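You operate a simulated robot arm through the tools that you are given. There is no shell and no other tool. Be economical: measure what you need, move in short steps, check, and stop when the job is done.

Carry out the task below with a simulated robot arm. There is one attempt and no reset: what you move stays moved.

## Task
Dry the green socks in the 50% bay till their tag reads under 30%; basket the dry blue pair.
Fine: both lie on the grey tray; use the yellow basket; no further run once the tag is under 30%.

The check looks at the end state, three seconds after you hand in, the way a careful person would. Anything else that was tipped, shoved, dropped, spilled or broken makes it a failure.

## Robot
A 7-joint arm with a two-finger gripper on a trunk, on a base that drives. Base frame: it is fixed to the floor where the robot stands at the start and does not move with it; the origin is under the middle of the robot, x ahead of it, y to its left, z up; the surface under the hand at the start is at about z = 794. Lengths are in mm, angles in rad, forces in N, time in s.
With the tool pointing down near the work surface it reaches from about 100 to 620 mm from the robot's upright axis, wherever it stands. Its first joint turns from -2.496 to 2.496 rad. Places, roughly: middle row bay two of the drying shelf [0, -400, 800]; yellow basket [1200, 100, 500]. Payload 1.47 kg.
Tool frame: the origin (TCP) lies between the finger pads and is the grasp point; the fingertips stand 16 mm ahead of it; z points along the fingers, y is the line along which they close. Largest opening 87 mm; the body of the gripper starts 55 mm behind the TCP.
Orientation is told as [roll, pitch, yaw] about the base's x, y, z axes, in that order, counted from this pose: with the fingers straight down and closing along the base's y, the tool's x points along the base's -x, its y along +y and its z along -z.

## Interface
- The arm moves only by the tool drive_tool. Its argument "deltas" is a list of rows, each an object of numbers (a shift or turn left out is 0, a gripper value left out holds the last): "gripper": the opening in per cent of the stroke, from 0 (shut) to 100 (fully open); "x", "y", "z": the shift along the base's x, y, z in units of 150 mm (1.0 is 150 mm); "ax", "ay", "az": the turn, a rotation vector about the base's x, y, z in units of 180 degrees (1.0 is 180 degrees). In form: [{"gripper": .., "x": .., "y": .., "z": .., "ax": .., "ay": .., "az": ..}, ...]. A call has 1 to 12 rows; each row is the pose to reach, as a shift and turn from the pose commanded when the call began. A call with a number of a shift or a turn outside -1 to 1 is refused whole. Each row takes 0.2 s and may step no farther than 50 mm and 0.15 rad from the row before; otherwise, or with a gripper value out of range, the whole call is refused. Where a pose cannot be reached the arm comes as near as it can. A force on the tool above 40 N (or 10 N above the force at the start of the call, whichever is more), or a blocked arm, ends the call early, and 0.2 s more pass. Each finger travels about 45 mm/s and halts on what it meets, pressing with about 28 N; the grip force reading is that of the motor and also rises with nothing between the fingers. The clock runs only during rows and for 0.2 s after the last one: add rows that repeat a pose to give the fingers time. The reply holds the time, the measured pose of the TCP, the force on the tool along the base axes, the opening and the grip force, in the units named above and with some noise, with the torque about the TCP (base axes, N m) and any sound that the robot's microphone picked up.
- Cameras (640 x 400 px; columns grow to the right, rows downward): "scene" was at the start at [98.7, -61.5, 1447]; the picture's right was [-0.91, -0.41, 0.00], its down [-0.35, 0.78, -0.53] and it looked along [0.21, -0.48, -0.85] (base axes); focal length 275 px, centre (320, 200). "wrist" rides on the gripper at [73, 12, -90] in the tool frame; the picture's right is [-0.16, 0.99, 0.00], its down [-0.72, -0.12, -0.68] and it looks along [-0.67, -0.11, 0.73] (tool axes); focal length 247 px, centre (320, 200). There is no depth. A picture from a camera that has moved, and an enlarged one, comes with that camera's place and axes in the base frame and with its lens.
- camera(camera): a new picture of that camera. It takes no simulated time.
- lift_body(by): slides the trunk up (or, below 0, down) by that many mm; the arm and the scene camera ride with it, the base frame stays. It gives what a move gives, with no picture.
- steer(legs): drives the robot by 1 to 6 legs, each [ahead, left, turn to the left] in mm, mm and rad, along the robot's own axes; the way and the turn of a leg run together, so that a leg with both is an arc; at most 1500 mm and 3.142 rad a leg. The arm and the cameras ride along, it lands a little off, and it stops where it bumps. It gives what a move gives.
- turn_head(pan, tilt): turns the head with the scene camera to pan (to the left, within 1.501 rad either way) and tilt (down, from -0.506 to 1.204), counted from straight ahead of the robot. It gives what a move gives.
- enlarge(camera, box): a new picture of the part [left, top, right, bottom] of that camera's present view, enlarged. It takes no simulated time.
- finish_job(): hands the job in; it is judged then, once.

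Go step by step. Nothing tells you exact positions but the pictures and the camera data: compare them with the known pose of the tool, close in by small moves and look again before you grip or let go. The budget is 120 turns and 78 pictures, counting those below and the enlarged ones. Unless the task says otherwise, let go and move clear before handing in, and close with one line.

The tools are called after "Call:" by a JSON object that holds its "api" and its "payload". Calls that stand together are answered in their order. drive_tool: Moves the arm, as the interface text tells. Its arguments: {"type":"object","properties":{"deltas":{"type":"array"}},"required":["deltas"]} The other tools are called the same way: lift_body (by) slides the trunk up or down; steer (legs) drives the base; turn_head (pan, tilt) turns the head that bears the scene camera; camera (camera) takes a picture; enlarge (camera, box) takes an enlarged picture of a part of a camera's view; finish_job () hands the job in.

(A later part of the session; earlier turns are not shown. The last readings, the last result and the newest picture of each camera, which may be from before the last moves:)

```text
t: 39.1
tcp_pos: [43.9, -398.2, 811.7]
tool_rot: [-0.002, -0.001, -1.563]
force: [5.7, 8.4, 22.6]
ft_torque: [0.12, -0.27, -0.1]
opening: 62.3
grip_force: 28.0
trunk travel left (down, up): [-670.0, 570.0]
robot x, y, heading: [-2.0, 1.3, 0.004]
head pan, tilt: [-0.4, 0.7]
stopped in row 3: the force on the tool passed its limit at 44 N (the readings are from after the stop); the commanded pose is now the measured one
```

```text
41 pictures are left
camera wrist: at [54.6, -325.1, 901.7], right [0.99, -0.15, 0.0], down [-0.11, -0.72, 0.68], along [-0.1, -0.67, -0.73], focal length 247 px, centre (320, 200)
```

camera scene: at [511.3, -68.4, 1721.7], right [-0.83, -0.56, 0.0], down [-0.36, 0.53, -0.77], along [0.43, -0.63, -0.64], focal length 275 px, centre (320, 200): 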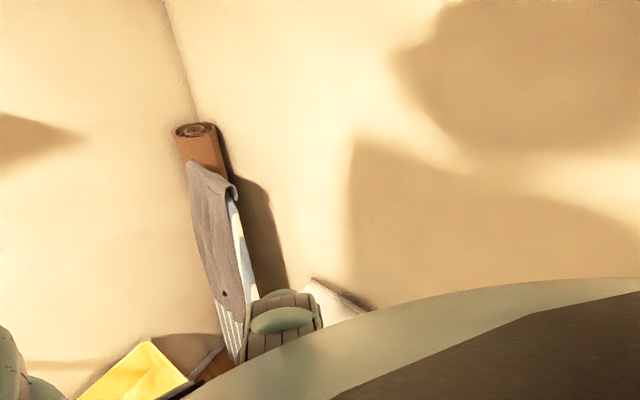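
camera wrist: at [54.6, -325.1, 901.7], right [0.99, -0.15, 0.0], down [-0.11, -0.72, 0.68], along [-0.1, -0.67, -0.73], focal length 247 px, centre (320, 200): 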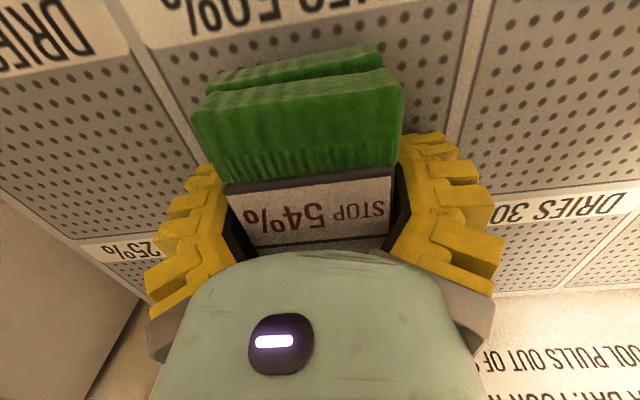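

Contact: it's resting on the shelf. Easing up 2 mm, opening, then rising.

Call:
{"api": "drive_tool", "payload": {"deltas": [{"z": 0.015, "gripper": 40}, {"z": 0.015, "gripper": 80}, {"z": 0.015, "gripper": 100}, {"z": 0.015, "gripper": 100}, {"z": 0.015, "gripper": 100}, {"z": 0.1, "gripper": 100}, {"z": 0.3, "gripper": 100}, {"z": 0.6, "gripper": 100}]}}

Call:
{"api": "camera", "payload": {"camera": "wrist"}}

```text
t: 40.9
tcp_pos: [42.8, -398.5, 900.1]
tool_rot: [-0.001, 0.0, -1.562]
force: [-0.4, 0.2, 0.2]
ft_torque: [-0.04, -0.02, -0.01]
opening: 87.0
grip_force: 0.1
trunk travel left (down, up): [-670.0, 570.0]
robot x, y, heading: [-0.1, 0.7, 0.009]
head pan, tilt: [-0.4, 0.7]
```

```text
40 pictures are left
camera wrist: at [53.4, -325.7, 989.3], right [0.99, -0.15, 0.0], down [-0.11, -0.72, 0.68], along [-0.1, -0.67, -0.73], focal length 247 px, centre (320, 200)
```

wrist: 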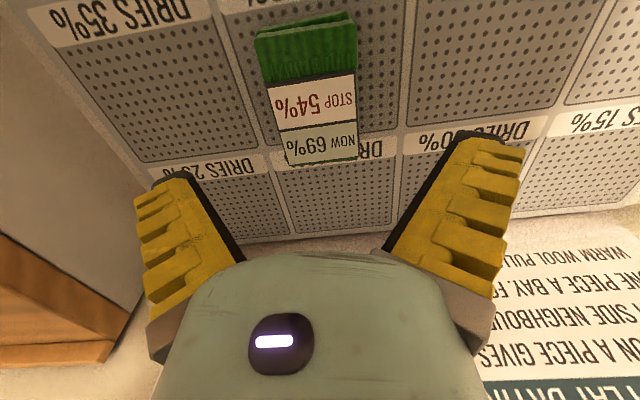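

Socks lie inside the 50% pad. Next, the START button, about (284, −157): I'll close the fingers, turn to yaw 0 and move near it for a look.

Call:
{"api": "drive_tool", "payload": {"deltas": [{"x": 0.1, "y": 0.1, "z": 0.2, "gripper": 50}, {"x": 0.2, "y": 0.2, "z": 0.3, "gripper": 0}, {"x": 0.35, "y": 0.35, "z": 0.3}, {"x": 0.5, "y": 0.5, "z": 0.3}, {"x": 0.65, "y": 0.65, "z": 0.3}, {"x": 0.8, "y": 0.7, "z": 0.3, "az": 0.04}, {"x": 0.95, "y": 0.75, "z": 0.3, "az": 0.08}, {"x": 1.0, "y": 0.8, "z": 0.3, "az": 0.12}, {"x": 1.0, "y": 0.85, "z": 0.3, "az": 0.16}, {"x": 1.0, "y": 0.9, "z": 0.3, "az": 0.2}, {"x": 1.0, "y": 0.95, "z": 0.3, "az": 0.24}]}}

Call:
{"api": "drive_tool", "payload": {"deltas": [{"x": 0.1, "y": 0.05, "az": 0.04}, {"x": 0.2, "y": 0.1, "az": 0.08}, {"x": 0.3, "y": 0.2, "az": 0.12}, {"x": 0.4, "y": 0.3, "az": 0.16}, {"x": 0.5, "y": 0.4, "az": 0.2}, {"x": 0.55, "y": 0.5, "az": 0.24}, {"x": 0.58, "y": 0.62, "az": 0.26}]}}

Call:
{"api": "camera", "payload": {"camera": "wrist"}}

```text
t: 43.3
tcp_pos: [192.2, -254.7, 946.6]
tool_rot: [0.0, 0.0, -0.809]
force: [-0.2, 0.6, -0.3]
ft_torque: [0.0, 0.02, -0.02]
opening: 0.0
grip_force: 28.3
out of reach, approached as far as the arm can: row 1
trunk travel left (down, up): [-670.0, 570.0]
robot x, y, heading: [0.1, -1.7, 0.003]
head pan, tilt: [-0.4, 0.7]
```

```text
t: 44.9
tcp_pos: [267.6, -269.7, 956.9]
tool_rot: [-0.001, -0.03, -0.072]
force: [-0.4, 0.2, -0.3]
ft_torque: [-0.01, -0.01, 0.0]
opening: 0.0
grip_force: 27.5
out of reach, approached as far as the arm can: row 3, 4, 5, 6, 7
trunk travel left (down, up): [-670.0, 570.0]
robot x, y, heading: [-1.6, -1.2, 0.006]
head pan, tilt: [-0.4, 0.7]
```

```text
39 pictures are left
camera wrist: at [193.4, -252.8, 1044.3], right [0.23, 0.97, 0.0], down [0.69, -0.17, 0.7], along [0.68, -0.16, -0.71], focal length 247 px, centre (320, 200)
```

wrist: 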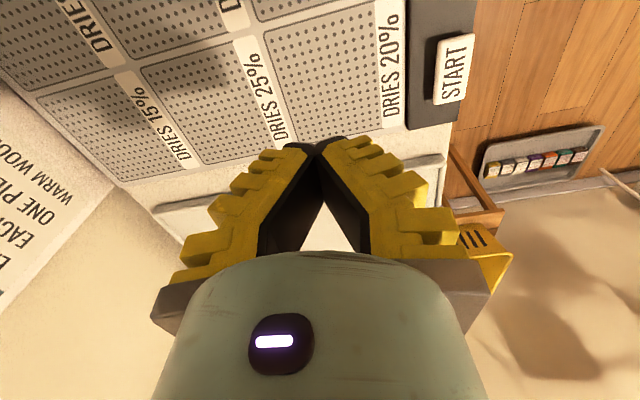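

Button centre ≈ (289, −153). Moving over it at a lower height.

Call:
{"api": "drive_tool", "payload": {"deltas": [{"x": 0.05, "y": 0.2, "z": -0.1}, {"x": 0.1, "y": 0.4, "z": -0.2}, {"x": 0.14, "y": 0.6, "z": -0.3}, {"x": 0.14, "y": 0.78, "z": -0.4}]}}

Call:
{"api": "camera", "payload": {"camera": "wrist"}}

```text
t: 45.9
tcp_pos: [303.5, -195.1, 867.8]
tool_rot: [0.003, -0.034, -0.071]
force: [0.6, 0.4, 0.6]
ft_torque: [-0.02, 0.04, -0.01]
opening: 0.2
grip_force: 28.2
out of reach, approached as far as the arm can: row 2, 3, 4
trunk travel left (down, up): [-670.0, 570.0]
robot x, y, heading: [0.8, 1.9, 0.006]
head pan, tilt: [-0.4, 0.7]
```

```text
38 pictures are left
camera wrist: at [228.9, -178.7, 955.3], right [0.23, 0.97, 0.01], down [0.69, -0.17, 0.7], along [0.69, -0.15, -0.71], focal length 247 px, centre (320, 200)
```

wrist: 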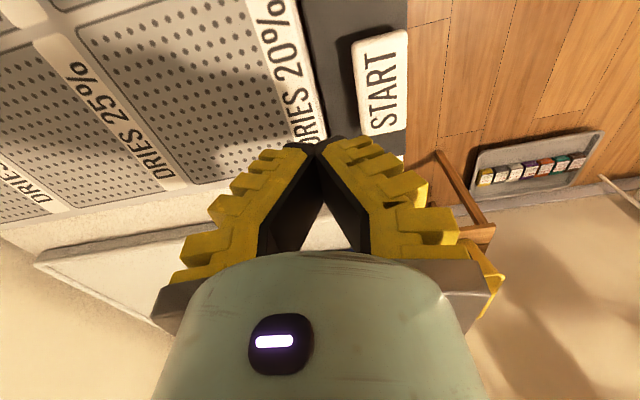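

The arm is at a limit here; the base can slide sideways, so I'll shift it 100 mm left, away from the table, to get a better posture.

Call:
{"api": "steer", "payload": {"legs": [[0, 100, 0]]}}

Call:
{"api": "drive_tool", "payload": {"deltas": [{"x": -0.03, "y": -0.1, "z": 0.1}, {"x": -0.06, "y": -0.25, "z": 0.1}, {"x": -0.08, "y": -0.38, "z": 0.1}]}}

```text
t: 47.1
tcp_pos: [302.4, -98.5, 869.0]
tool_rot: [0.002, -0.032, -0.072]
force: [0.3, 0.9, -0.1]
ft_torque: [0.01, 0.0, 0.01]
opening: 0.0
grip_force: 27.8
trunk travel left (down, up): [-670.0, 570.0]
robot x, y, heading: [-0.2, 95.2, 0.006]
head pan, tilt: [-0.4, 0.7]
```

```text
t: 47.9
tcp_pos: [290.4, -156.6, 883.3]
tool_rot: [0.001, -0.036, -0.072]
force: [-0.1, 0.3, -0.7]
ft_torque: [0.01, -0.02, -0.01]
opening: 0.1
grip_force: 28.0
trunk travel left (down, up): [-670.0, 570.0]
robot x, y, heading: [0.2, 96.9, 0.009]
head pan, tilt: [-0.4, 0.7]
```

Call:
{"api": "drive_tool", "payload": {"deltas": [{"y": 0.02, "z": -0.15}, {"y": 0.02, "z": -0.3}, {"y": 0.02, "z": -0.3}]}}

Call:
{"api": "camera", "payload": {"camera": "wrist"}}

```text
t: 48.7
tcp_pos: [288.7, -154.0, 837.8]
tool_rot: [0.002, -0.032, -0.07]
force: [0.0, 0.0, 0.7]
ft_torque: [0.01, 0.01, 0.0]
opening: 0.0
grip_force: 27.6
trunk travel left (down, up): [-670.0, 570.0]
robot x, y, heading: [0.1, 98.7, 0.007]
head pan, tilt: [-0.4, 0.7]
```

```text
37 pictures are left
camera wrist: at [214.4, -137.0, 925.5], right [0.23, 0.97, 0.01], down [0.69, -0.16, 0.7], along [0.69, -0.15, -0.71], focal length 247 px, centre (320, 200)
```

wrist: 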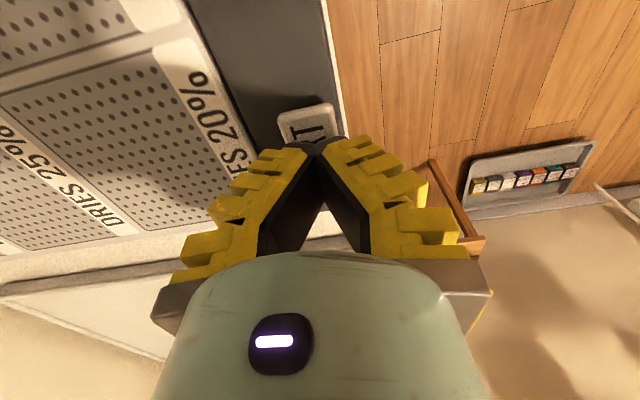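

Tips are over START. Pressing down in small steps.

Call:
{"api": "drive_tool", "payload": {"deltas": [{"z": -0.04}, {"z": -0.08}, {"z": -0.1}, {"z": -0.12}]}}

```text
t: 49.7
tcp_pos: [289.4, -153.2, 820.7]
tool_rot: [0.0, -0.032, -0.071]
force: [-5.7, 4.2, 24.8]
ft_torque: [0.03, 0.2, -0.08]
opening: 6.0
grip_force: 28.5
trunk travel left (down, up): [-670.0, 570.0]
robot x, y, heading: [-4.1, 100.0, 0.006]
head pan, tilt: [-0.4, 0.7]
heard: click
```

Click heard — the run should be on. Rising clear and looking at the panel.

Call:
{"api": "drive_tool", "payload": {"deltas": [{"z": 0.3}, {"z": 0.6, "y": -0.1}, {"z": 0.8, "y": -0.3}]}}

Call:
{"api": "drive_tool", "payload": {"deltas": [{"az": -0.045, "x": -0.1, "y": 0}, {"az": -0.09, "x": -0.2, "y": 0}, {"az": -0.135, "x": -0.3, "y": 0}, {"az": -0.18, "x": -0.35}, {"az": -0.225, "x": -0.4}, {"az": -0.27, "x": -0.45}, {"az": -0.315, "x": -0.5}, {"az": -0.36, "x": -0.5}, {"az": -0.405, "x": -0.5}, {"az": -0.45, "x": -0.5}]}}

Call:
{"api": "camera", "payload": {"camera": "wrist"}}

```text
t: 50.5
tcp_pos: [287.7, -198.6, 945.0]
tool_rot: [0.003, -0.032, -0.072]
force: [0.0, 0.1, -0.3]
ft_torque: [-0.03, -0.01, 0.01]
opening: 0.2
grip_force: 28.2
trunk travel left (down, up): [-670.0, 570.0]
robot x, y, heading: [1.0, 96.8, 0.005]
head pan, tilt: [-0.4, 0.7]
```

```text
t: 52.7
tcp_pos: [215.2, -197.6, 942.5]
tool_rot: [0.002, -0.034, -1.486]
force: [0.1, 0.1, 0.3]
ft_torque: [0.0, 0.0, 0.02]
opening: 0.0
grip_force: 27.6
trunk travel left (down, up): [-670.0, 570.0]
robot x, y, heading: [-1.4, 95.9, 0.007]
head pan, tilt: [-0.4, 0.7]
```

```text
36 pictures are left
camera wrist: at [220.3, -121.4, 1028.5], right [1.0, -0.08, 0.01], down [-0.06, -0.71, 0.7], along [-0.05, -0.7, -0.71], focal length 247 px, centre (320, 200)
```

wrist: 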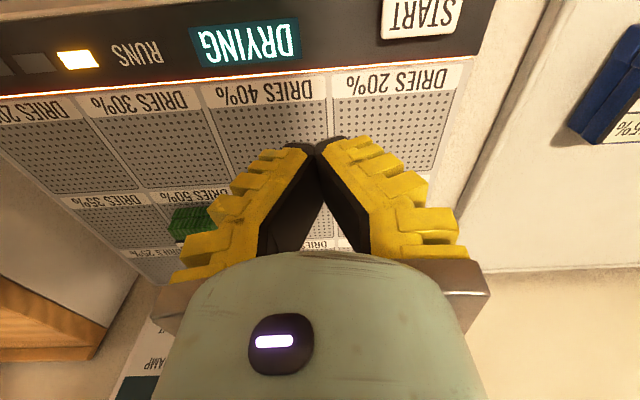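

DRYING, one run lamp lit. While it runs I'll fetch the dry blue pair, at about (480, −220).

Call:
{"api": "steer", "payload": {"legs": [[100, -95, 0]]}}

Call:
{"api": "drive_tool", "payload": {"deltas": [{"x": 0.25, "y": 0.1, "az": -0.025, "gripper": 100}, {"x": 0.5, "y": 0.25, "az": -0.025}, {"x": 0.75, "y": 0.35, "az": -0.025}, {"x": 1.0, "y": 0.47, "az": -0.025}]}}

Call:
{"api": "camera", "payload": {"camera": "wrist"}}

```text
t: 54.0
tcp_pos: [316.4, -291.8, 940.6]
tool_rot: [0.001, -0.032, -1.482]
force: [0.9, 0.2, -0.1]
ft_torque: [-0.01, 0.01, -0.01]
opening: 0.0
grip_force: 27.7
trunk travel left (down, up): [-670.0, 570.0]
robot x, y, heading: [99.9, 4.5, 0.009]
head pan, tilt: [-0.4, 0.7]
```

```text
t: 55.0
tcp_pos: [467.8, -220.7, 939.3]
tool_rot: [0.001, -0.034, -1.559]
force: [-0.3, 0.4, 0.0]
ft_torque: [-0.02, -0.03, -0.02]
opening: 87.0
grip_force: 0.0
trunk travel left (down, up): [-670.0, 570.0]
robot x, y, heading: [100.6, 2.9, 0.007]
head pan, tilt: [-0.4, 0.7]
```

```text
35 pictures are left
camera wrist: at [478.0, -145.5, 1027.4], right [0.99, -0.15, 0.01], down [-0.11, -0.7, 0.7], along [-0.1, -0.7, -0.71], focal length 247 px, centre (320, 200)
```

wrist: 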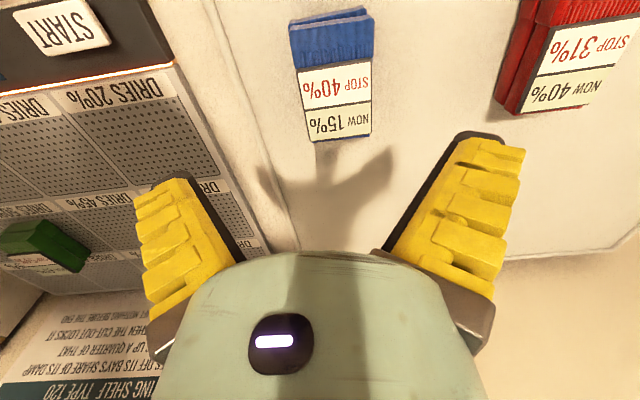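

Blue centre (481, −223). Aligning, levelling the tool, and descending.

Call:
{"api": "drive_tool", "payload": {"deltas": [{"x": 0.087, "y": -0.03, "ax": 0.011}, {"x": 0.087, "y": -0.03, "z": -0.3, "ax": 0.011}, {"x": 0.087, "y": -0.03, "z": -0.6, "ax": 0.011}, {"x": 0.087, "y": -0.03, "z": -0.6, "ax": 0.011}]}}

Call:
{"api": "camera", "payload": {"camera": "wrist"}}

```text
t: 56.0
tcp_pos: [479.7, -224.9, 850.5]
tool_rot: [0.001, 0.001, -1.558]
force: [0.0, 0.3, -0.9]
ft_torque: [0.01, 0.02, 0.01]
opening: 87.1
grip_force: 0.0
trunk travel left (down, up): [-670.0, 570.0]
robot x, y, heading: [96.0, 3.0, 0.007]
head pan, tilt: [-0.4, 0.7]
```

```text
34 pictures are left
camera wrist: at [490.6, -152.1, 939.5], right [0.99, -0.15, 0.0], down [-0.11, -0.73, 0.68], along [-0.1, -0.67, -0.73], focal length 247 px, centre (320, 200)
```

wrist: 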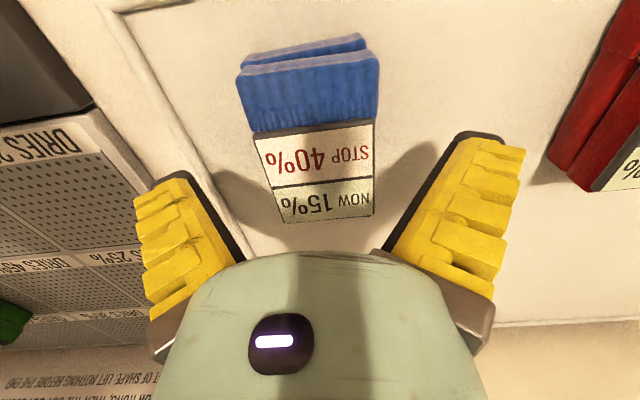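

Centred. Down to 819 and close.

Call:
{"api": "drive_tool", "payload": {"deltas": [{"z": -0.1}, {"z": -0.21}, {"z": -0.21, "gripper": 40}, {"z": -0.21, "gripper": 40}, {"z": -0.21, "gripper": 40}, {"z": -0.21, "gripper": 40}, {"z": -0.21, "gripper": 40}]}}

```text
t: 57.6
tcp_pos: [479.1, -225.2, 818.4]
tool_rot: [0.001, 0.001, -1.56]
force: [0.0, 1.0, 0.4]
ft_torque: [-0.01, 0.02, 0.02]
opening: 63.6
grip_force: 28.4
trunk travel left (down, up): [-670.0, 570.0]
robot x, y, heading: [101.1, -0.2, 0.008]
head pan, tilt: [-0.4, 0.7]
```

Gripped at 63 mm. Lifting, and raising the trunk for clearance.

Call:
{"api": "drive_tool", "payload": {"deltas": [{"z": 0.15}, {"z": 0.4}, {"z": 0.7}, {"z": 1.0}]}}

Call:
{"api": "lift_body", "payload": {"by": 150}}

Call:
{"api": "drive_tool", "payload": {"deltas": [{"x": 0.1, "y": 0.3}, {"x": 0.2, "y": 0.6}, {"x": 0.3, "y": 0.9}, {"x": 0.4, "y": 1.0}]}}

Call:
{"api": "camera", "payload": {"camera": "wrist"}}

Call:
{"api": "turn_head", "payload": {"pan": 0.0, "tilt": 0.75}}

Call:
{"api": "camera", "payload": {"camera": "scene"}}

```text
t: 58.6
tcp_pos: [476.8, -221.4, 967.4]
tool_rot: [0.008, -0.001, -1.56]
force: [-0.3, 0.5, -0.4]
ft_torque: [-0.04, 0.01, 0.03]
opening: 62.9
grip_force: 28.2
out of reach, approached as far as the arm can: row 4
trunk travel left (down, up): [-670.0, 570.0]
robot x, y, heading: [94.4, 2.0, 0.011]
head pan, tilt: [-0.4, 0.7]
```

```text
t: 60.3
tcp_pos: [477.9, -222.1, 1117.8]
tool_rot: [0.007, -0.001, -1.56]
force: [-0.7, -1.1, -0.5]
ft_torque: [0.0, -0.04, 0.03]
opening: 63.3
grip_force: 28.0
trunk travel left (down, up): [-820.0, 420.0]
robot x, y, heading: [101.5, -1.1, 0.01]
head pan, tilt: [-0.4, 0.7]
```

```text
t: 61.3
tcp_pos: [533.2, -158.3, 1124.4]
tool_rot: [0.009, -0.001, -1.561]
force: [-0.4, -0.4, -1.3]
ft_torque: [0.03, 0.0, 0.0]
opening: 63.2
grip_force: 28.1
out of reach, approached as far as the arm can: row 1, 2, 3, 4
trunk travel left (down, up): [-820.0, 420.0]
robot x, y, heading: [99.4, 5.3, 0.008]
head pan, tilt: [-0.4, 0.7]
```

```text
33 pictures are left
camera wrist: at [542.8, -85.1, 1213.9], right [0.99, -0.15, 0.01], down [-0.11, -0.72, 0.68], along [-0.09, -0.67, -0.73], focal length 247 px, centre (320, 200)
```

wrist: 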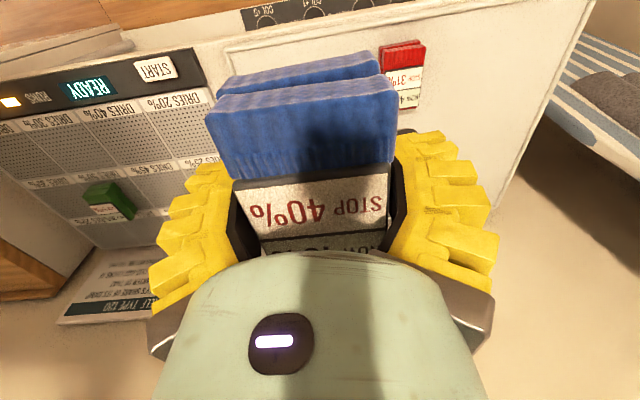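

```text
t: 62.2
tcp_pos: [532.1, -157.8, 1125.5]
tool_rot: [0.009, 0.0, -1.562]
force: [0.2, -0.4, -0.4]
ft_torque: [0.0, 0.01, 0.0]
opening: 62.9
grip_force: 27.9
trunk travel left (down, up): [-820.0, 420.0]
robot x, y, heading: [95.6, 1.9, 0.009]
head pan, tilt: [0.0, 0.75]
```

```text
32 pictures are left
camera scene: at [218.9, -65.4, 1491.5], right [-0.82, -0.57, 0.0], down [-0.37, 0.53, -0.76], along [0.43, -0.63, -0.64], focal length 275 px, centre (320, 200)
```

scene: 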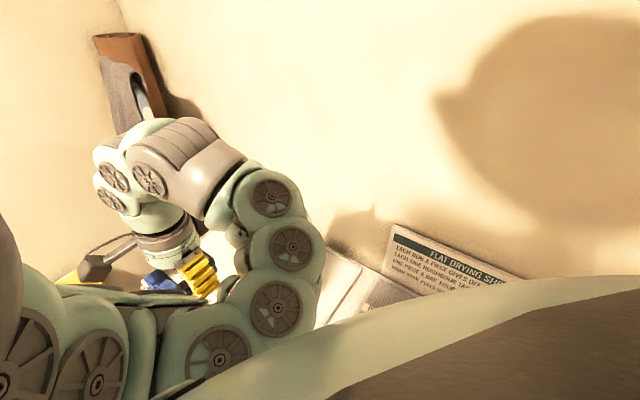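

The dryer shows READY with one lamp: the first run has ended. Blue is in hand, so I'll basket it first; turning the tool to face forward (yaw 0) and looking ahead.

Call:
{"api": "drive_tool", "payload": {"deltas": [{"az": 0.045}, {"az": 0.09}, {"az": 0.135, "y": 0.1}, {"az": 0.18, "y": 0.2}, {"az": 0.225, "y": 0.3}, {"az": 0.27, "y": 0.4}, {"az": 0.315, "y": 0.5}, {"az": 0.36, "y": 0.6}, {"az": 0.405, "y": 0.7}, {"az": 0.45, "y": 0.8}, {"az": 0.497, "y": 0.9}, {"az": 0.497, "y": 1.0}]}}

Call:
{"api": "camera", "payload": {"camera": "wrist"}}

```text
t: 64.8
tcp_pos: [590.3, -34.6, 1163.7]
tool_rot: [0.069, -0.02, -0.097]
force: [0.0, 0.4, -1.3]
ft_torque: [0.0, 0.01, -0.02]
opening: 63.2
grip_force: 27.5
out of reach, approached as far as the arm can: row 3, 4, 5, 6, 7, 8, 9, 10, 11, 12
trunk travel left (down, up): [-820.0, 420.0]
robot x, y, heading: [98.7, 3.3, 0.009]
head pan, tilt: [0.0, 0.75]
```

```text
31 pictures are left
camera wrist: at [516.1, -22.9, 1252.9], right [0.25, 0.97, 0.07], down [0.69, -0.23, 0.69], along [0.68, -0.12, -0.72], focal length 247 px, centre (320, 200)
```

wrist: 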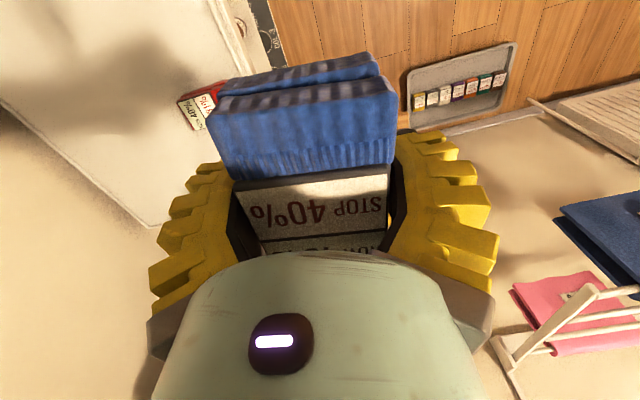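

The basket is hidden behind the gripper. Driving ahead 450 mm with the socks held high.

Call:
{"api": "steer", "payload": {"legs": [[400, 60, 0]]}}

Call:
{"api": "camera", "payload": {"camera": "wrist"}}

Call:
{"api": "camera", "payload": {"camera": "scene"}}

```text
t: 67.3
tcp_pos: [989.5, 28.3, 1163.9]
tool_rot: [0.068, -0.022, -0.098]
force: [0.0, 0.1, -0.6]
ft_torque: [0.0, 0.0, 0.01]
opening: 63.2
grip_force: 28.2
trunk travel left (down, up): [-820.0, 420.0]
robot x, y, heading: [501.3, 68.4, 0.012]
head pan, tilt: [0.0, 0.75]
```

```text
30 pictures are left
camera wrist: at [916.1, 40.5, 1252.9], right [0.25, 0.96, 0.07], down [0.69, -0.23, 0.69], along [0.68, -0.12, -0.72], focal length 247 px, centre (320, 200)
```

wrist: 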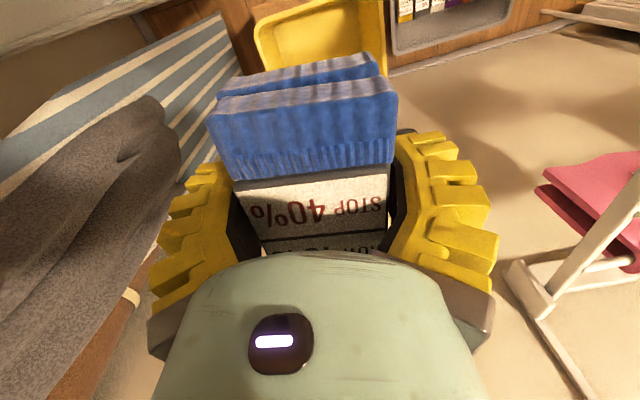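

```text
29 pictures are left
camera scene: at [617.4, 0.2, 1486.9], right [-0.82, -0.57, 0.0], down [-0.39, 0.56, -0.73], along [0.41, -0.6, -0.69], focal length 275 px, centre (320, 200)
```

scene: 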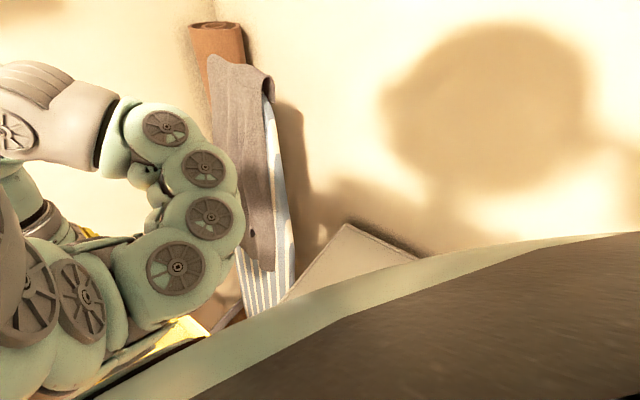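

The basket's far part shows at the picture top. I'll tilt the tool so the camera looks more downward to see the whole basket.

Call:
{"api": "drive_tool", "payload": {"deltas": [{"ay": 0.045}, {"ay": 0.09}, {"ay": 0.135}, {"ay": 0.135}]}}

Call:
{"api": "camera", "payload": {"camera": "wrist"}}

```text
t: 68.3
tcp_pos: [903.9, 135.3, 1141.9]
tool_rot: [0.087, 0.336, -0.123]
force: [0.2, 0.8, 0.0]
ft_torque: [0.01, 0.03, -0.02]
opening: 62.8
grip_force: 28.0
out of reach, approached as far as the arm can: row 1, 2, 3, 4
trunk travel left (down, up): [-820.0, 420.0]
robot x, y, heading: [499.0, 67.9, 0.013]
head pan, tilt: [0.0, 0.75]
```

```text
28 pictures are left
camera wrist: at [866.8, 143.3, 1250.9], right [0.3, 0.95, 0.03], down [0.87, -0.28, 0.39], along [0.38, -0.09, -0.92], focal length 247 px, centre (320, 200)
```

wrist: 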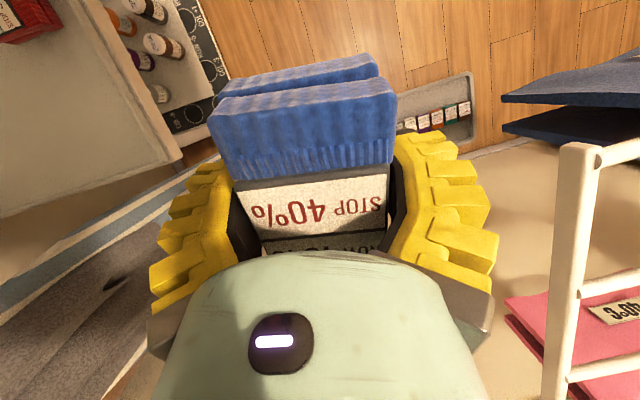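

Combining the earlier views, the basket rim spans x≈1000–1370, y≈−80…200, z≈594. I'll level the tool and lower it a little, keeping it high over the basket side.

Call:
{"api": "drive_tool", "payload": {"deltas": [{"ax": -0.007, "ay": -0.027, "az": 0.01, "z": -0.2, "x": 0.1, "y": -0.1}, {"ax": -0.014, "ay": -0.054, "az": 0.02, "z": -0.4, "x": 0.25, "y": -0.2}, {"ax": -0.021, "ay": -0.08, "az": 0.03, "z": -0.6, "x": 0.4, "y": -0.35}, {"ax": -0.028, "ay": -0.107, "az": 0.039, "z": -0.8, "x": 0.5, "y": -0.45}, {"ax": -0.028, "ay": -0.107, "az": 0.039, "z": -0.9, "x": 0.6, "y": -0.45}]}}

Call:
{"api": "lift_body", "payload": {"by": 100}}

Call:
{"api": "camera", "payload": {"camera": "wrist"}}

```text
t: 69.5
tcp_pos: [996.6, 70.4, 1006.0]
tool_rot: [0.022, -0.009, -0.008]
force: [0.3, -1.1, -0.6]
ft_torque: [-0.03, -0.02, -0.02]
opening: 62.9
grip_force: 28.0
out of reach, approached as far as the arm can: row 1
trunk travel left (down, up): [-820.0, 420.0]
robot x, y, heading: [497.3, 68.0, 0.008]
head pan, tilt: [0.0, 0.75]
```

```text
t: 70.8
tcp_pos: [996.3, 68.9, 1106.3]
tool_rot: [0.025, -0.009, -0.009]
force: [-1.0, 0.4, -0.8]
ft_torque: [0.03, 0.01, 0.01]
opening: 62.8
grip_force: 28.0
trunk travel left (down, up): [-920.0, 320.0]
robot x, y, heading: [500.7, 62.9, 0.008]
head pan, tilt: [0.0, 0.75]
```

```text
27 pictures are left
camera wrist: at [922.5, 80.2, 1195.9], right [0.17, 0.99, 0.02], down [0.72, -0.14, 0.68], along [0.68, -0.1, -0.73], focal length 247 px, centre (320, 200)
```

wrist: 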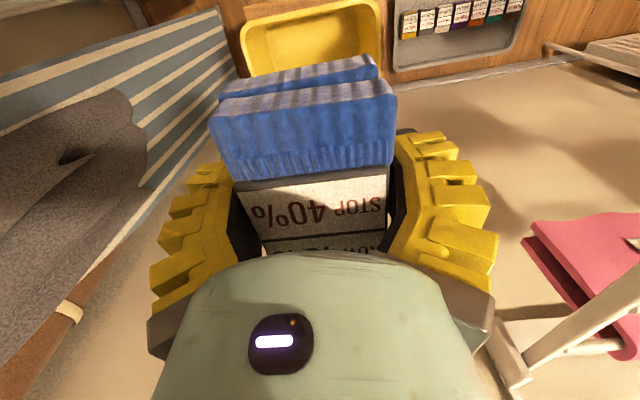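

Basket near rim confirmed at x≈990, y −79…196. I'll drive in 40 mm, bring the socks over (1105, 60), and lower the trunk.

Call:
{"api": "steer", "payload": {"legs": [[40, 0, 0]]}}

Call:
{"api": "drive_tool", "payload": {"deltas": [{"x": 0.2, "y": -0.03, "z": -0.2, "ax": -0.007}, {"x": 0.45, "y": -0.06, "z": -0.4, "ax": -0.007}, {"x": 0.45, "y": -0.06, "z": -0.6, "ax": -0.007}]}}

Call:
{"api": "lift_body", "payload": {"by": -250}}

Call:
{"api": "camera", "payload": {"camera": "wrist"}}

```text
t: 71.7
tcp_pos: [1036.5, 71.0, 1106.7]
tool_rot: [0.024, -0.01, -0.009]
force: [-1.0, 0.2, -0.9]
ft_torque: [0.02, -0.01, -0.02]
opening: 62.7
grip_force: 28.1
trunk travel left (down, up): [-920.0, 320.0]
robot x, y, heading: [541.2, 65.3, 0.016]
head pan, tilt: [0.0, 0.75]
```

```text
t: 72.5
tcp_pos: [1103.5, 63.0, 1016.8]
tool_rot: [0.001, -0.006, -0.006]
force: [0.1, 0.5, -0.4]
ft_torque: [0.0, 0.01, 0.01]
opening: 62.7
grip_force: 27.9
trunk travel left (down, up): [-920.0, 320.0]
robot x, y, heading: [538.0, 67.7, 0.006]
head pan, tilt: [0.0, 0.75]
```

```text
t: 75.1
tcp_pos: [1104.1, 61.6, 767.2]
tool_rot: [0.001, -0.008, -0.009]
force: [-0.8, -0.7, -0.3]
ft_torque: [-0.01, -0.01, -0.01]
opening: 62.8
grip_force: 28.1
trunk travel left (down, up): [-670.0, 570.0]
robot x, y, heading: [537.3, 65.1, 0.01]
head pan, tilt: [0.0, 0.75]
```

```text
26 pictures are left
camera wrist: at [1030.3, 74.0, 855.9], right [0.17, 0.99, 0.0], down [0.72, -0.12, 0.69], along [0.68, -0.11, -0.73], focal length 247 px, centre (320, 200)
```

wrist: 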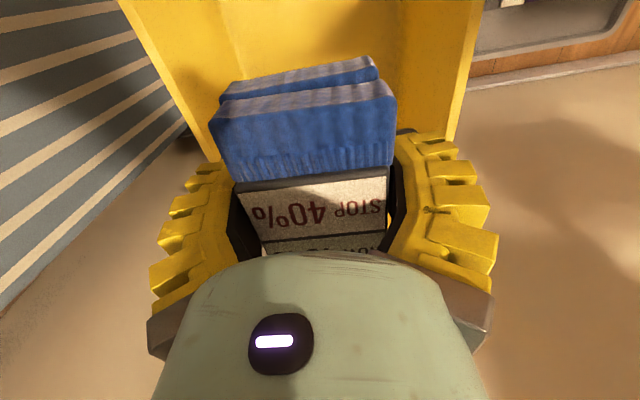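

Well inside the basket outline. Lowering further.

Call:
{"api": "lift_body", "payload": {"by": -175}}

Call:
{"api": "camera", "payload": {"camera": "wrist"}}

```text
t: 77.1
tcp_pos: [1105.3, 61.7, 592.1]
tool_rot: [-0.001, -0.009, -0.01]
force: [0.2, 0.2, -1.3]
ft_torque: [-0.01, 0.03, -0.02]
opening: 63.0
grip_force: 27.8
trunk travel left (down, up): [-495.0, 745.0]
robot x, y, heading: [539.4, 66.0, 0.013]
head pan, tilt: [0.0, 0.75]
```

```text
25 pictures are left
camera wrist: at [1030.4, 74.0, 680.9], right [0.17, 0.99, 0.0], down [0.72, -0.12, 0.69], along [0.68, -0.11, -0.73], focal length 247 px, centre (320, 200)
```

wrist: 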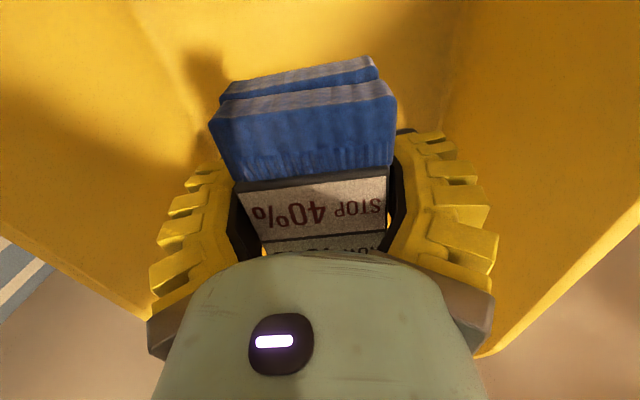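

Inside the basket now. Going down in steps until near the floor.

Call:
{"api": "drive_tool", "payload": {"deltas": [{"z": -0.1}, {"z": -0.2}, {"z": -0.3}]}}

Call:
{"api": "camera", "payload": {"camera": "wrist"}}

```text
t: 77.9
tcp_pos: [1103.9, 64.0, 547.0]
tool_rot: [0.003, -0.01, -0.007]
force: [0.3, 0.2, 0.0]
ft_torque: [0.0, 0.0, 0.03]
opening: 62.9
grip_force: 27.7
trunk travel left (down, up): [-495.0, 745.0]
robot x, y, heading: [540.3, 68.1, 0.013]
head pan, tilt: [0.0, 0.75]
```

```text
24 pictures are left
camera wrist: at [1030.8, 75.7, 636.0], right [0.16, 0.99, 0.0], down [0.72, -0.12, 0.69], along [0.68, -0.11, -0.73], focal length 247 px, centre (320, 200)
```

wrist: 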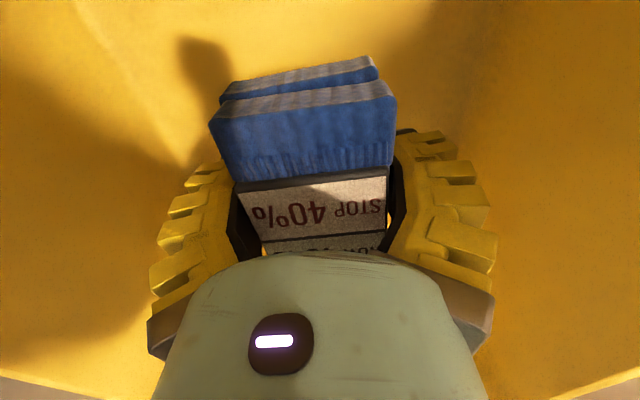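

Call:
{"api": "drive_tool", "payload": {"deltas": [{"z": -0.05}, {"z": -0.1}, {"z": -0.15}, {"z": -0.2}]}}

```text
t: 78.9
tcp_pos: [1102.6, 62.8, 518.1]
tool_rot: [0.001, -0.01, -0.008]
force: [0.3, -0.6, -1.0]
ft_torque: [0.01, -0.02, 0.01]
opening: 62.8
grip_force: 28.0
trunk travel left (down, up): [-495.0, 745.0]
robot x, y, heading: [539.6, 64.8, 0.007]
head pan, tilt: [0.0, 0.75]
```

Call:
{"api": "drive_tool", "payload": {"deltas": [{"x": 0.05, "z": 0}, {"x": 0.1, "z": -0.04}, {"x": 0.1, "z": -0.08}, {"x": 0.1, "z": -0.12}]}}

Call:
{"api": "camera", "payload": {"camera": "wrist"}}

```text
t: 79.9
tcp_pos: [1118.1, 62.4, 499.3]
tool_rot: [0.0, -0.01, -0.008]
force: [0.1, 0.0, -0.3]
ft_torque: [-0.02, 0.01, 0.03]
opening: 62.6
grip_force: 27.8
trunk travel left (down, up): [-495.0, 745.0]
robot x, y, heading: [539.0, 67.7, 0.01]
head pan, tilt: [0.0, 0.75]
```

```text
23 pictures are left
camera wrist: at [1046.0, 74.5, 588.9], right [0.17, 0.99, 0.0], down [0.72, -0.12, 0.69], along [0.68, -0.11, -0.73], focal length 247 px, centre (320, 200)
```

wrist: 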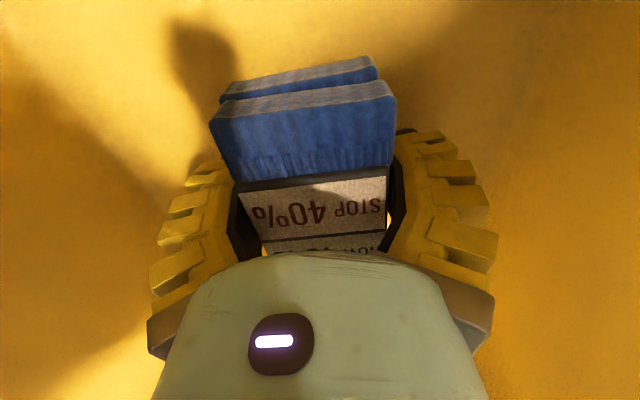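

Call:
{"api": "drive_tool", "payload": {"deltas": [{"z": -0.04}, {"z": -0.08}, {"z": -0.12}, {"z": -0.16}]}}

Call:
{"api": "camera", "payload": {"camera": "wrist"}}

```text
t: 80.9
tcp_pos: [1110.5, 62.2, 488.5]
tool_rot: [0.0, -0.005, -0.01]
force: [0.1, 0.2, -0.3]
ft_torque: [0.04, 0.0, 0.0]
opening: 62.9
grip_force: 27.7
out of reach, approached as far as the arm can: row 2, 3, 4
trunk travel left (down, up): [-495.0, 745.0]
robot x, y, heading: [537.8, 68.3, 0.007]
head pan, tilt: [0.0, 0.75]
```

```text
22 pictures are left
camera wrist: at [1037.8, 73.5, 577.3], right [0.17, 0.99, 0.0], down [0.72, -0.12, 0.69], along [0.68, -0.11, -0.73], focal length 247 px, centre (320, 200)
```

wrist: 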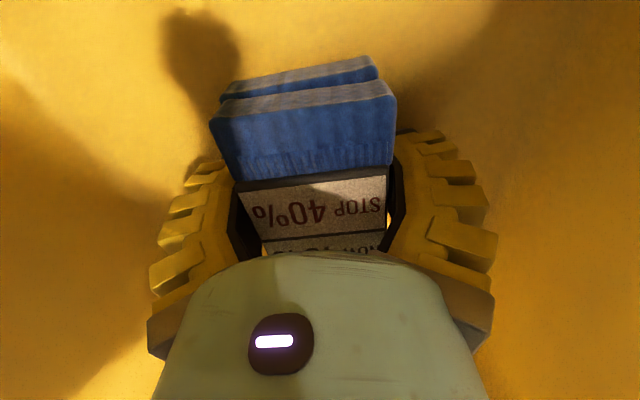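

Call:
{"api": "lift_body", "payload": {"by": -12}}

```text
t: 81.5
tcp_pos: [1112.1, 61.6, 477.0]
tool_rot: [0.002, -0.007, -0.01]
force: [-8.7, -0.1, 24.0]
ft_torque: [-0.05, 0.24, -0.04]
opening: 62.6
grip_force: 27.6
trunk travel left (down, up): [-483.0, 757.0]
robot x, y, heading: [541.5, 66.5, 0.009]
head pan, tilt: [0.0, 0.75]
```

Contact with the basket floor. Releasing and rising straight up.

Call:
{"api": "drive_tool", "payload": {"deltas": [{"z": 0.02, "gripper": 72}, {"z": 0.02, "gripper": 85}, {"z": 0.02, "gripper": 100}, {"z": 0.02, "gripper": 100}, {"z": 0.2}, {"z": 0.5}, {"z": 0.8}, {"z": 1.0}]}}

Call:
{"api": "lift_body", "payload": {"by": 250}}

Call:
{"api": "camera", "payload": {"camera": "wrist"}}

```text
t: 83.3
tcp_pos: [1112.4, 61.3, 627.4]
tool_rot: [-0.001, -0.007, -0.01]
force: [0.4, 0.2, -0.2]
ft_torque: [-0.02, -0.02, -0.03]
opening: 87.0
grip_force: 0.1
trunk travel left (down, up): [-483.0, 757.0]
robot x, y, heading: [538.3, 66.2, 0.009]
head pan, tilt: [0.0, 0.75]
```

```text
t: 85.8
tcp_pos: [1112.1, 61.4, 877.8]
tool_rot: [0.0, -0.008, -0.007]
force: [0.8, -1.0, 0.2]
ft_torque: [-0.01, -0.01, -0.01]
opening: 87.3
grip_force: 0.0
trunk travel left (down, up): [-733.0, 507.0]
robot x, y, heading: [538.8, 69.6, 0.009]
head pan, tilt: [0.0, 0.75]
```

```text
21 pictures are left
camera wrist: at [1039.1, 73.5, 966.3], right [0.17, 0.99, 0.0], down [0.72, -0.12, 0.69], along [0.68, -0.11, -0.73], focal length 247 px, centre (320, 200)
```

wrist: 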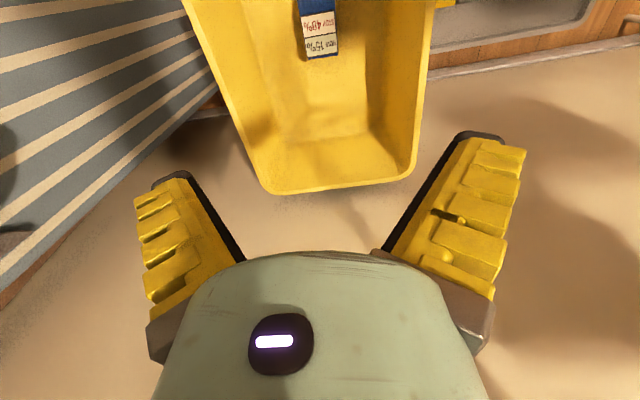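

Blue lies in the basket. Returning to the dryer to read the green tag.

Call:
{"api": "steer", "payload": {"legs": [[-540, 30, 0]]}}

Call:
{"api": "drive_tool", "payload": {"deltas": [{"x": -0.2, "y": -0.15, "z": 0.1, "gripper": 0}, {"x": -0.4, "y": -0.3, "z": 0.2}, {"x": -0.6, "y": -0.45, "z": 0.3}, {"x": -0.8, "y": -0.6, "z": 0.4}, {"x": -1.0, "y": -0.8, "z": 0.4}, {"x": -1.0, "y": -1.0, "z": 0.4}]}}

Call:
{"api": "drive_tool", "payload": {"deltas": [{"az": -0.045, "x": -0.1, "y": -0.15}, {"az": -0.09, "x": -0.2, "y": -0.3}, {"az": -0.135, "x": -0.3, "y": -0.45}, {"az": -0.18, "x": -0.4, "y": -0.6}, {"az": -0.225, "x": -0.5, "y": -0.75}, {"az": -0.27, "x": -0.6, "y": -0.85}, {"az": -0.315, "x": -0.7, "y": -0.95}, {"az": -0.36, "x": -0.8, "y": -1.0}, {"az": -0.405, "x": -0.9, "y": -1.0}, {"az": -0.45, "x": -1.0, "y": -1.0}, {"az": -0.49, "x": -1.0, "y": -1.0}]}}

Call:
{"api": "camera", "payload": {"camera": "wrist"}}

```text
t: 89.0
tcp_pos: [571.5, 87.2, 876.8]
tool_rot: [-0.001, -0.01, -0.01]
force: [0.0, -0.2, 1.0]
ft_torque: [0.06, -0.04, 0.01]
opening: 87.0
grip_force: 0.0
trunk travel left (down, up): [-733.0, 507.0]
robot x, y, heading: [1.5, 92.2, 0.007]
head pan, tilt: [0.0, 0.75]
```

```text
t: 90.4
tcp_pos: [419.4, -66.2, 938.8]
tool_rot: [0.001, -0.008, -0.009]
force: [0.4, -0.1, -0.5]
ft_torque: [-0.01, -0.01, -0.01]
opening: 0.2
grip_force: 27.8
trunk travel left (down, up): [-733.0, 507.0]
robot x, y, heading: [0.5, 89.5, 0.007]
head pan, tilt: [0.0, 0.75]
```

```text
t: 92.8
tcp_pos: [270.2, -214.1, 937.8]
tool_rot: [-0.001, -0.009, -1.553]
force: [0.4, -0.4, 0.2]
ft_torque: [0.01, 0.02, -0.02]
opening: 0.4
grip_force: 27.9
trunk travel left (down, up): [-733.0, 507.0]
robot x, y, heading: [-3.5, 91.0, 0.008]
head pan, tilt: [0.0, 0.75]
```

```text
20 pictures are left
camera wrist: at [280.6, -140.4, 1026.8], right [0.99, -0.14, 0.0], down [-0.1, -0.72, 0.69], along [-0.1, -0.68, -0.73], focal length 247 px, centre (320, 200)
```

wrist: 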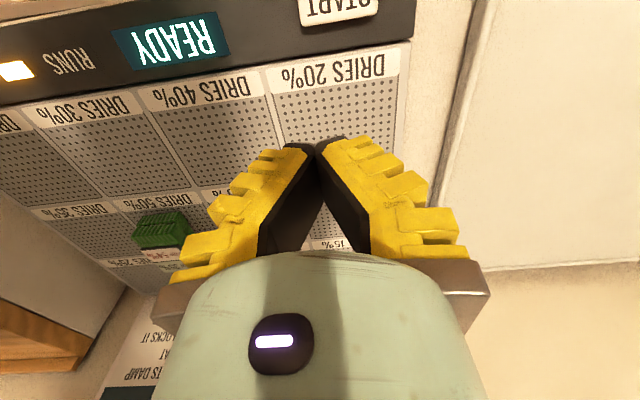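

READY, one lamp. Sliding over to read the green tag.

Call:
{"api": "drive_tool", "payload": {"deltas": [{"x": -0.3}, {"x": -0.6}, {"x": -0.9, "y": -0.1}, {"x": -1.0, "y": -0.2}]}}

Call:
{"api": "camera", "payload": {"camera": "wrist"}}

```text
t: 93.8
tcp_pos: [121.4, -241.5, 938.6]
tool_rot: [-0.001, -0.011, -1.55]
force: [0.0, -0.4, -0.9]
ft_torque: [-0.02, -0.02, 0.01]
opening: 0.1
grip_force: 27.7
trunk travel left (down, up): [-733.0, 507.0]
robot x, y, heading: [-2.3, 95.4, 0.008]
head pan, tilt: [0.0, 0.75]
```

```text
19 pictures are left
camera wrist: at [131.1, -169.1, 1027.7], right [0.99, -0.14, 0.0], down [-0.1, -0.72, 0.69], along [-0.09, -0.68, -0.73], focal length 247 px, centre (320, 200)
```

wrist: 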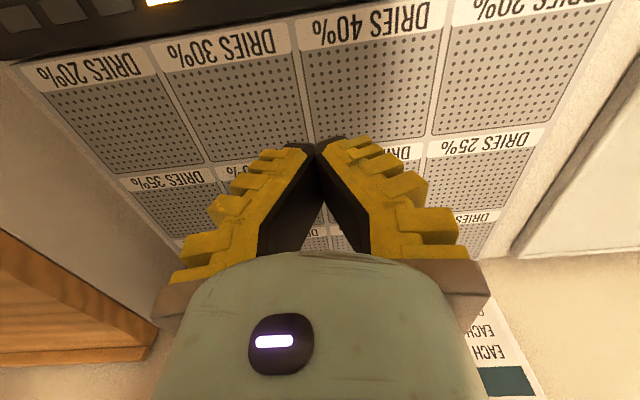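

Call:
{"api": "drive_tool", "payload": {"deltas": [{"x": -0.1, "y": -0.25}, {"x": -0.2, "y": -0.5}, {"x": -0.3, "y": -0.75}, {"x": -0.4, "y": -0.9}]}}

Call:
{"api": "camera", "payload": {"camera": "wrist"}}

```text
t: 94.8
tcp_pos: [80.1, -356.4, 938.6]
tool_rot: [0.003, -0.008, -1.54]
force: [0.6, -0.6, -0.5]
ft_torque: [0.03, 0.08, -0.03]
opening: 0.1
grip_force: 27.7
out of reach, approached as far as the arm can: row 4
trunk travel left (down, up): [-733.0, 507.0]
robot x, y, heading: [-0.2, 90.6, 0.009]
head pan, tilt: [0.0, 0.75]
```

```text
18 pictures are left
camera wrist: at [90.1, -282.7, 1027.1], right [0.99, -0.13, 0.0], down [-0.1, -0.72, 0.69], along [-0.09, -0.68, -0.73], focal length 247 px, centre (320, 200)
```

wrist: 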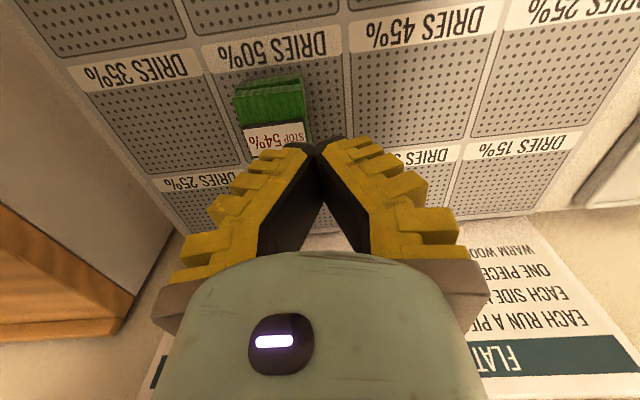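

Opening the fingers clears the view of the tag.

Call:
{"api": "drive_tool", "payload": {"deltas": [{"gripper": 100}, {"gripper": 100, "z": 0.05}, {"gripper": 100, "z": 0.1}, {"gripper": 100, "z": 0.1}, {"gripper": 100, "z": 0.1}]}}

Call:
{"api": "enlarge", "payload": {"camera": "wrist", "box": [200, 60, 360, 200]}}

```text
t: 96.0
tcp_pos: [75.5, -354.1, 953.2]
tool_rot: [0.0, -0.01, -1.551]
force: [-0.2, 0.1, -1.0]
ft_torque: [0.02, 0.01, 0.01]
opening: 86.9
grip_force: 0.0
trunk travel left (down, up): [-733.0, 507.0]
robot x, y, heading: [-0.9, 94.1, 0.008]
head pan, tilt: [0.0, 0.75]
```

```text
2.86 times, centred on (280, 130) of wrist
camera zoom: at [85.9, -281.5, 1041.5], right [0.99, -0.14, 0.0], down [-0.1, -0.72, 0.69], along [-0.09, -0.68, -0.73], focal length 706 px, centre (434, 400)
```

zoom: 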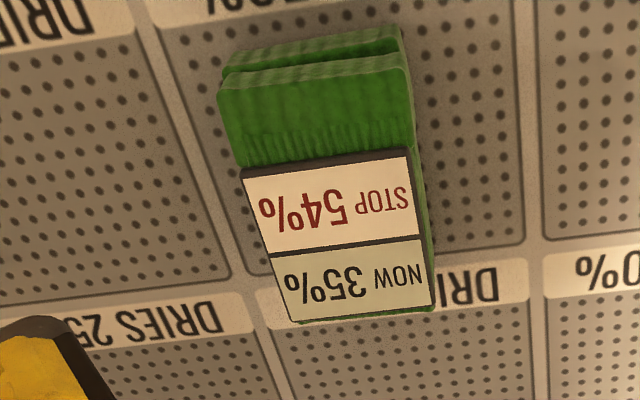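

Tag reads NOW 35%, so one more run is needed. Going back to START.

Call:
{"api": "drive_tool", "payload": {"deltas": [{"x": 0.2, "y": 0.2, "gripper": 0}, {"x": 0.4, "y": 0.4}, {"x": 0.6, "y": 0.6}, {"x": 0.8, "y": 0.7, "az": 0.04}, {"x": 1.0, "y": 0.8, "az": 0.08}, {"x": 1.0, "y": 0.8, "az": 0.12}, {"x": 1.0, "y": 0.8, "az": 0.16}, {"x": 1.0, "y": 0.8, "az": 0.2}, {"x": 1.0, "y": 0.8, "az": 0.24}, {"x": 1.0, "y": 0.8, "az": 0.28}]}}

Call:
{"api": "drive_tool", "payload": {"deltas": [{"x": 0.1, "az": 0.04}, {"x": 0.2, "az": 0.08, "z": -0.1}, {"x": 0.3, "az": 0.12, "z": -0.2}, {"x": 0.4, "az": 0.16, "z": -0.3, "y": 0.1}, {"x": 0.42, "az": 0.19, "z": -0.4, "y": 0.3}, {"x": 0.42, "az": 0.19, "z": -0.47, "y": 0.5}, {"x": 0.42, "az": 0.19, "z": -0.47, "y": 0.54}]}}

Call:
{"api": "camera", "payload": {"camera": "wrist"}}

```text
t: 98.2
tcp_pos: [219.1, -286.2, 943.0]
tool_rot: [0.002, -0.009, -0.67]
force: [0.0, 0.0, 0.8]
ft_torque: [-0.01, 0.01, 0.01]
opening: 0.2
grip_force: 28.1
out of reach, approached as far as the arm can: row 3, 4, 5, 6, 7, 8, 9, 10
trunk travel left (down, up): [-733.0, 507.0]
robot x, y, heading: [-3.3, 92.9, 0.012]
head pan, tilt: [0.0, 0.75]
```

```text
t: 99.8
tcp_pos: [283.6, -223.8, 856.6]
tool_rot: [0.002, -0.007, -0.073]
force: [-0.8, 0.2, -0.1]
ft_torque: [-0.01, 0.06, -0.02]
opening: 0.2
grip_force: 27.8
out of reach, approached as far as the arm can: row 6, 7
trunk travel left (down, up): [-733.0, 507.0]
robot x, y, heading: [-3.1, 91.0, 0.008]
head pan, tilt: [0.0, 0.75]
```

```text
16 pictures are left
camera wrist: at [210.7, -206.9, 946.0], right [0.23, 0.97, 0.0], down [0.71, -0.17, 0.69], along [0.67, -0.16, -0.73], focal length 247 px, centre (320, 200)
```

wrist: 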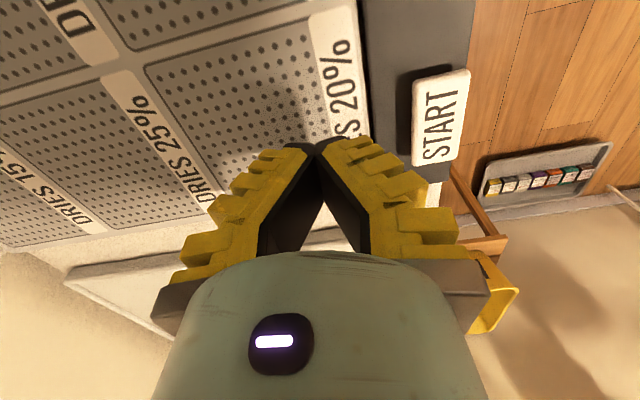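

Same limit as before; I'll raise the arm a bit, move over the button and lower the trunk to the earlier height.

Call:
{"api": "drive_tool", "payload": {"deltas": [{"z": 0.25}, {"x": 0.02, "z": 0.5, "y": 0.15}, {"x": 0.035, "z": 0.55, "y": 0.3}, {"x": 0.035, "z": 0.55, "y": 0.47}]}}

Call:
{"api": "lift_body", "payload": {"by": -65}}

```text
t: 100.8
tcp_pos: [286.8, -239.9, 878.5]
tool_rot: [0.004, -0.008, -0.073]
force: [-0.2, 0.6, 0.6]
ft_torque: [0.0, 0.03, 0.04]
opening: 0.0
grip_force: 28.4
out of reach, approached as far as the arm can: row 1, 2, 3, 4
trunk travel left (down, up): [-733.0, 507.0]
robot x, y, heading: [-0.2, 95.3, 0.006]
head pan, tilt: [0.0, 0.75]
```

```text
t: 101.8
tcp_pos: [286.4, -240.5, 813.9]
tool_rot: [0.005, -0.009, -0.076]
force: [-3.8, 4.7, 17.8]
ft_torque: [0.08, 0.11, -0.07]
opening: 0.0
grip_force: 28.2
trunk travel left (down, up): [-668.0, 572.0]
robot x, y, heading: [-3.9, 92.0, 0.008]
head pan, tilt: [0.0, 0.75]
stopped: the force on the tool passed its limit at 46 N (the readings are from after the stop); the commanded pose is now the measured one
```

The arm hadn't risen, and the tips touched an empty bay (46 N, stopped). Backing off up and checking.

Call:
{"api": "lift_body", "payload": {"by": 65}}

Call:
{"api": "camera", "payload": {"camera": "wrist"}}

```text
t: 102.8
tcp_pos: [285.0, -238.2, 878.8]
tool_rot: [0.004, -0.006, -0.073]
force: [0.4, 0.7, 0.1]
ft_torque: [-0.02, 0.0, 0.0]
opening: 0.3
grip_force: 28.1
trunk travel left (down, up): [-733.0, 507.0]
robot x, y, heading: [-1.1, 92.3, 0.007]
head pan, tilt: [0.0, 0.75]
```

```text
15 pictures are left
camera wrist: at [213.2, -223.3, 967.1], right [0.23, 0.97, 0.01], down [0.71, -0.17, 0.69], along [0.67, -0.15, -0.73], focal length 247 px, centre (320, 200)
```

wrist: 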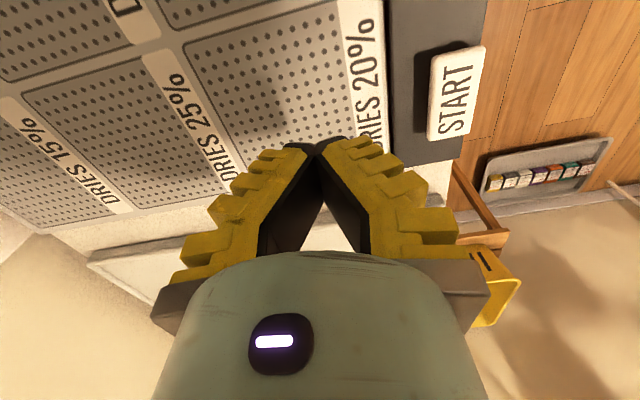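

No damage. I'll slide the base left 87 mm instead to bring the tips over START.

Call:
{"api": "steer", "payload": {"legs": [[4, 87, 0]]}}

Call:
{"api": "camera", "payload": {"camera": "wrist"}}

```text
t: 103.9
tcp_pos: [289.8, -151.6, 879.0]
tool_rot: [0.004, -0.008, -0.075]
force: [0.4, -0.5, 0.3]
ft_torque: [-0.02, 0.02, -0.01]
opening: 0.0
grip_force: 28.2
trunk travel left (down, up): [-733.0, 507.0]
robot x, y, heading: [-0.5, 182.8, 0.006]
head pan, tilt: [0.0, 0.75]
```

```text
14 pictures are left
camera wrist: at [216.5, -135.7, 967.2], right [0.23, 0.97, 0.01], down [0.71, -0.17, 0.69], along [0.67, -0.15, -0.73], focal length 247 px, centre (320, 200)
```

wrist: 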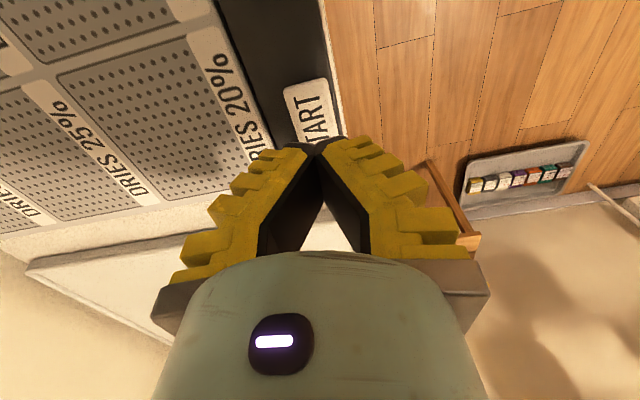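

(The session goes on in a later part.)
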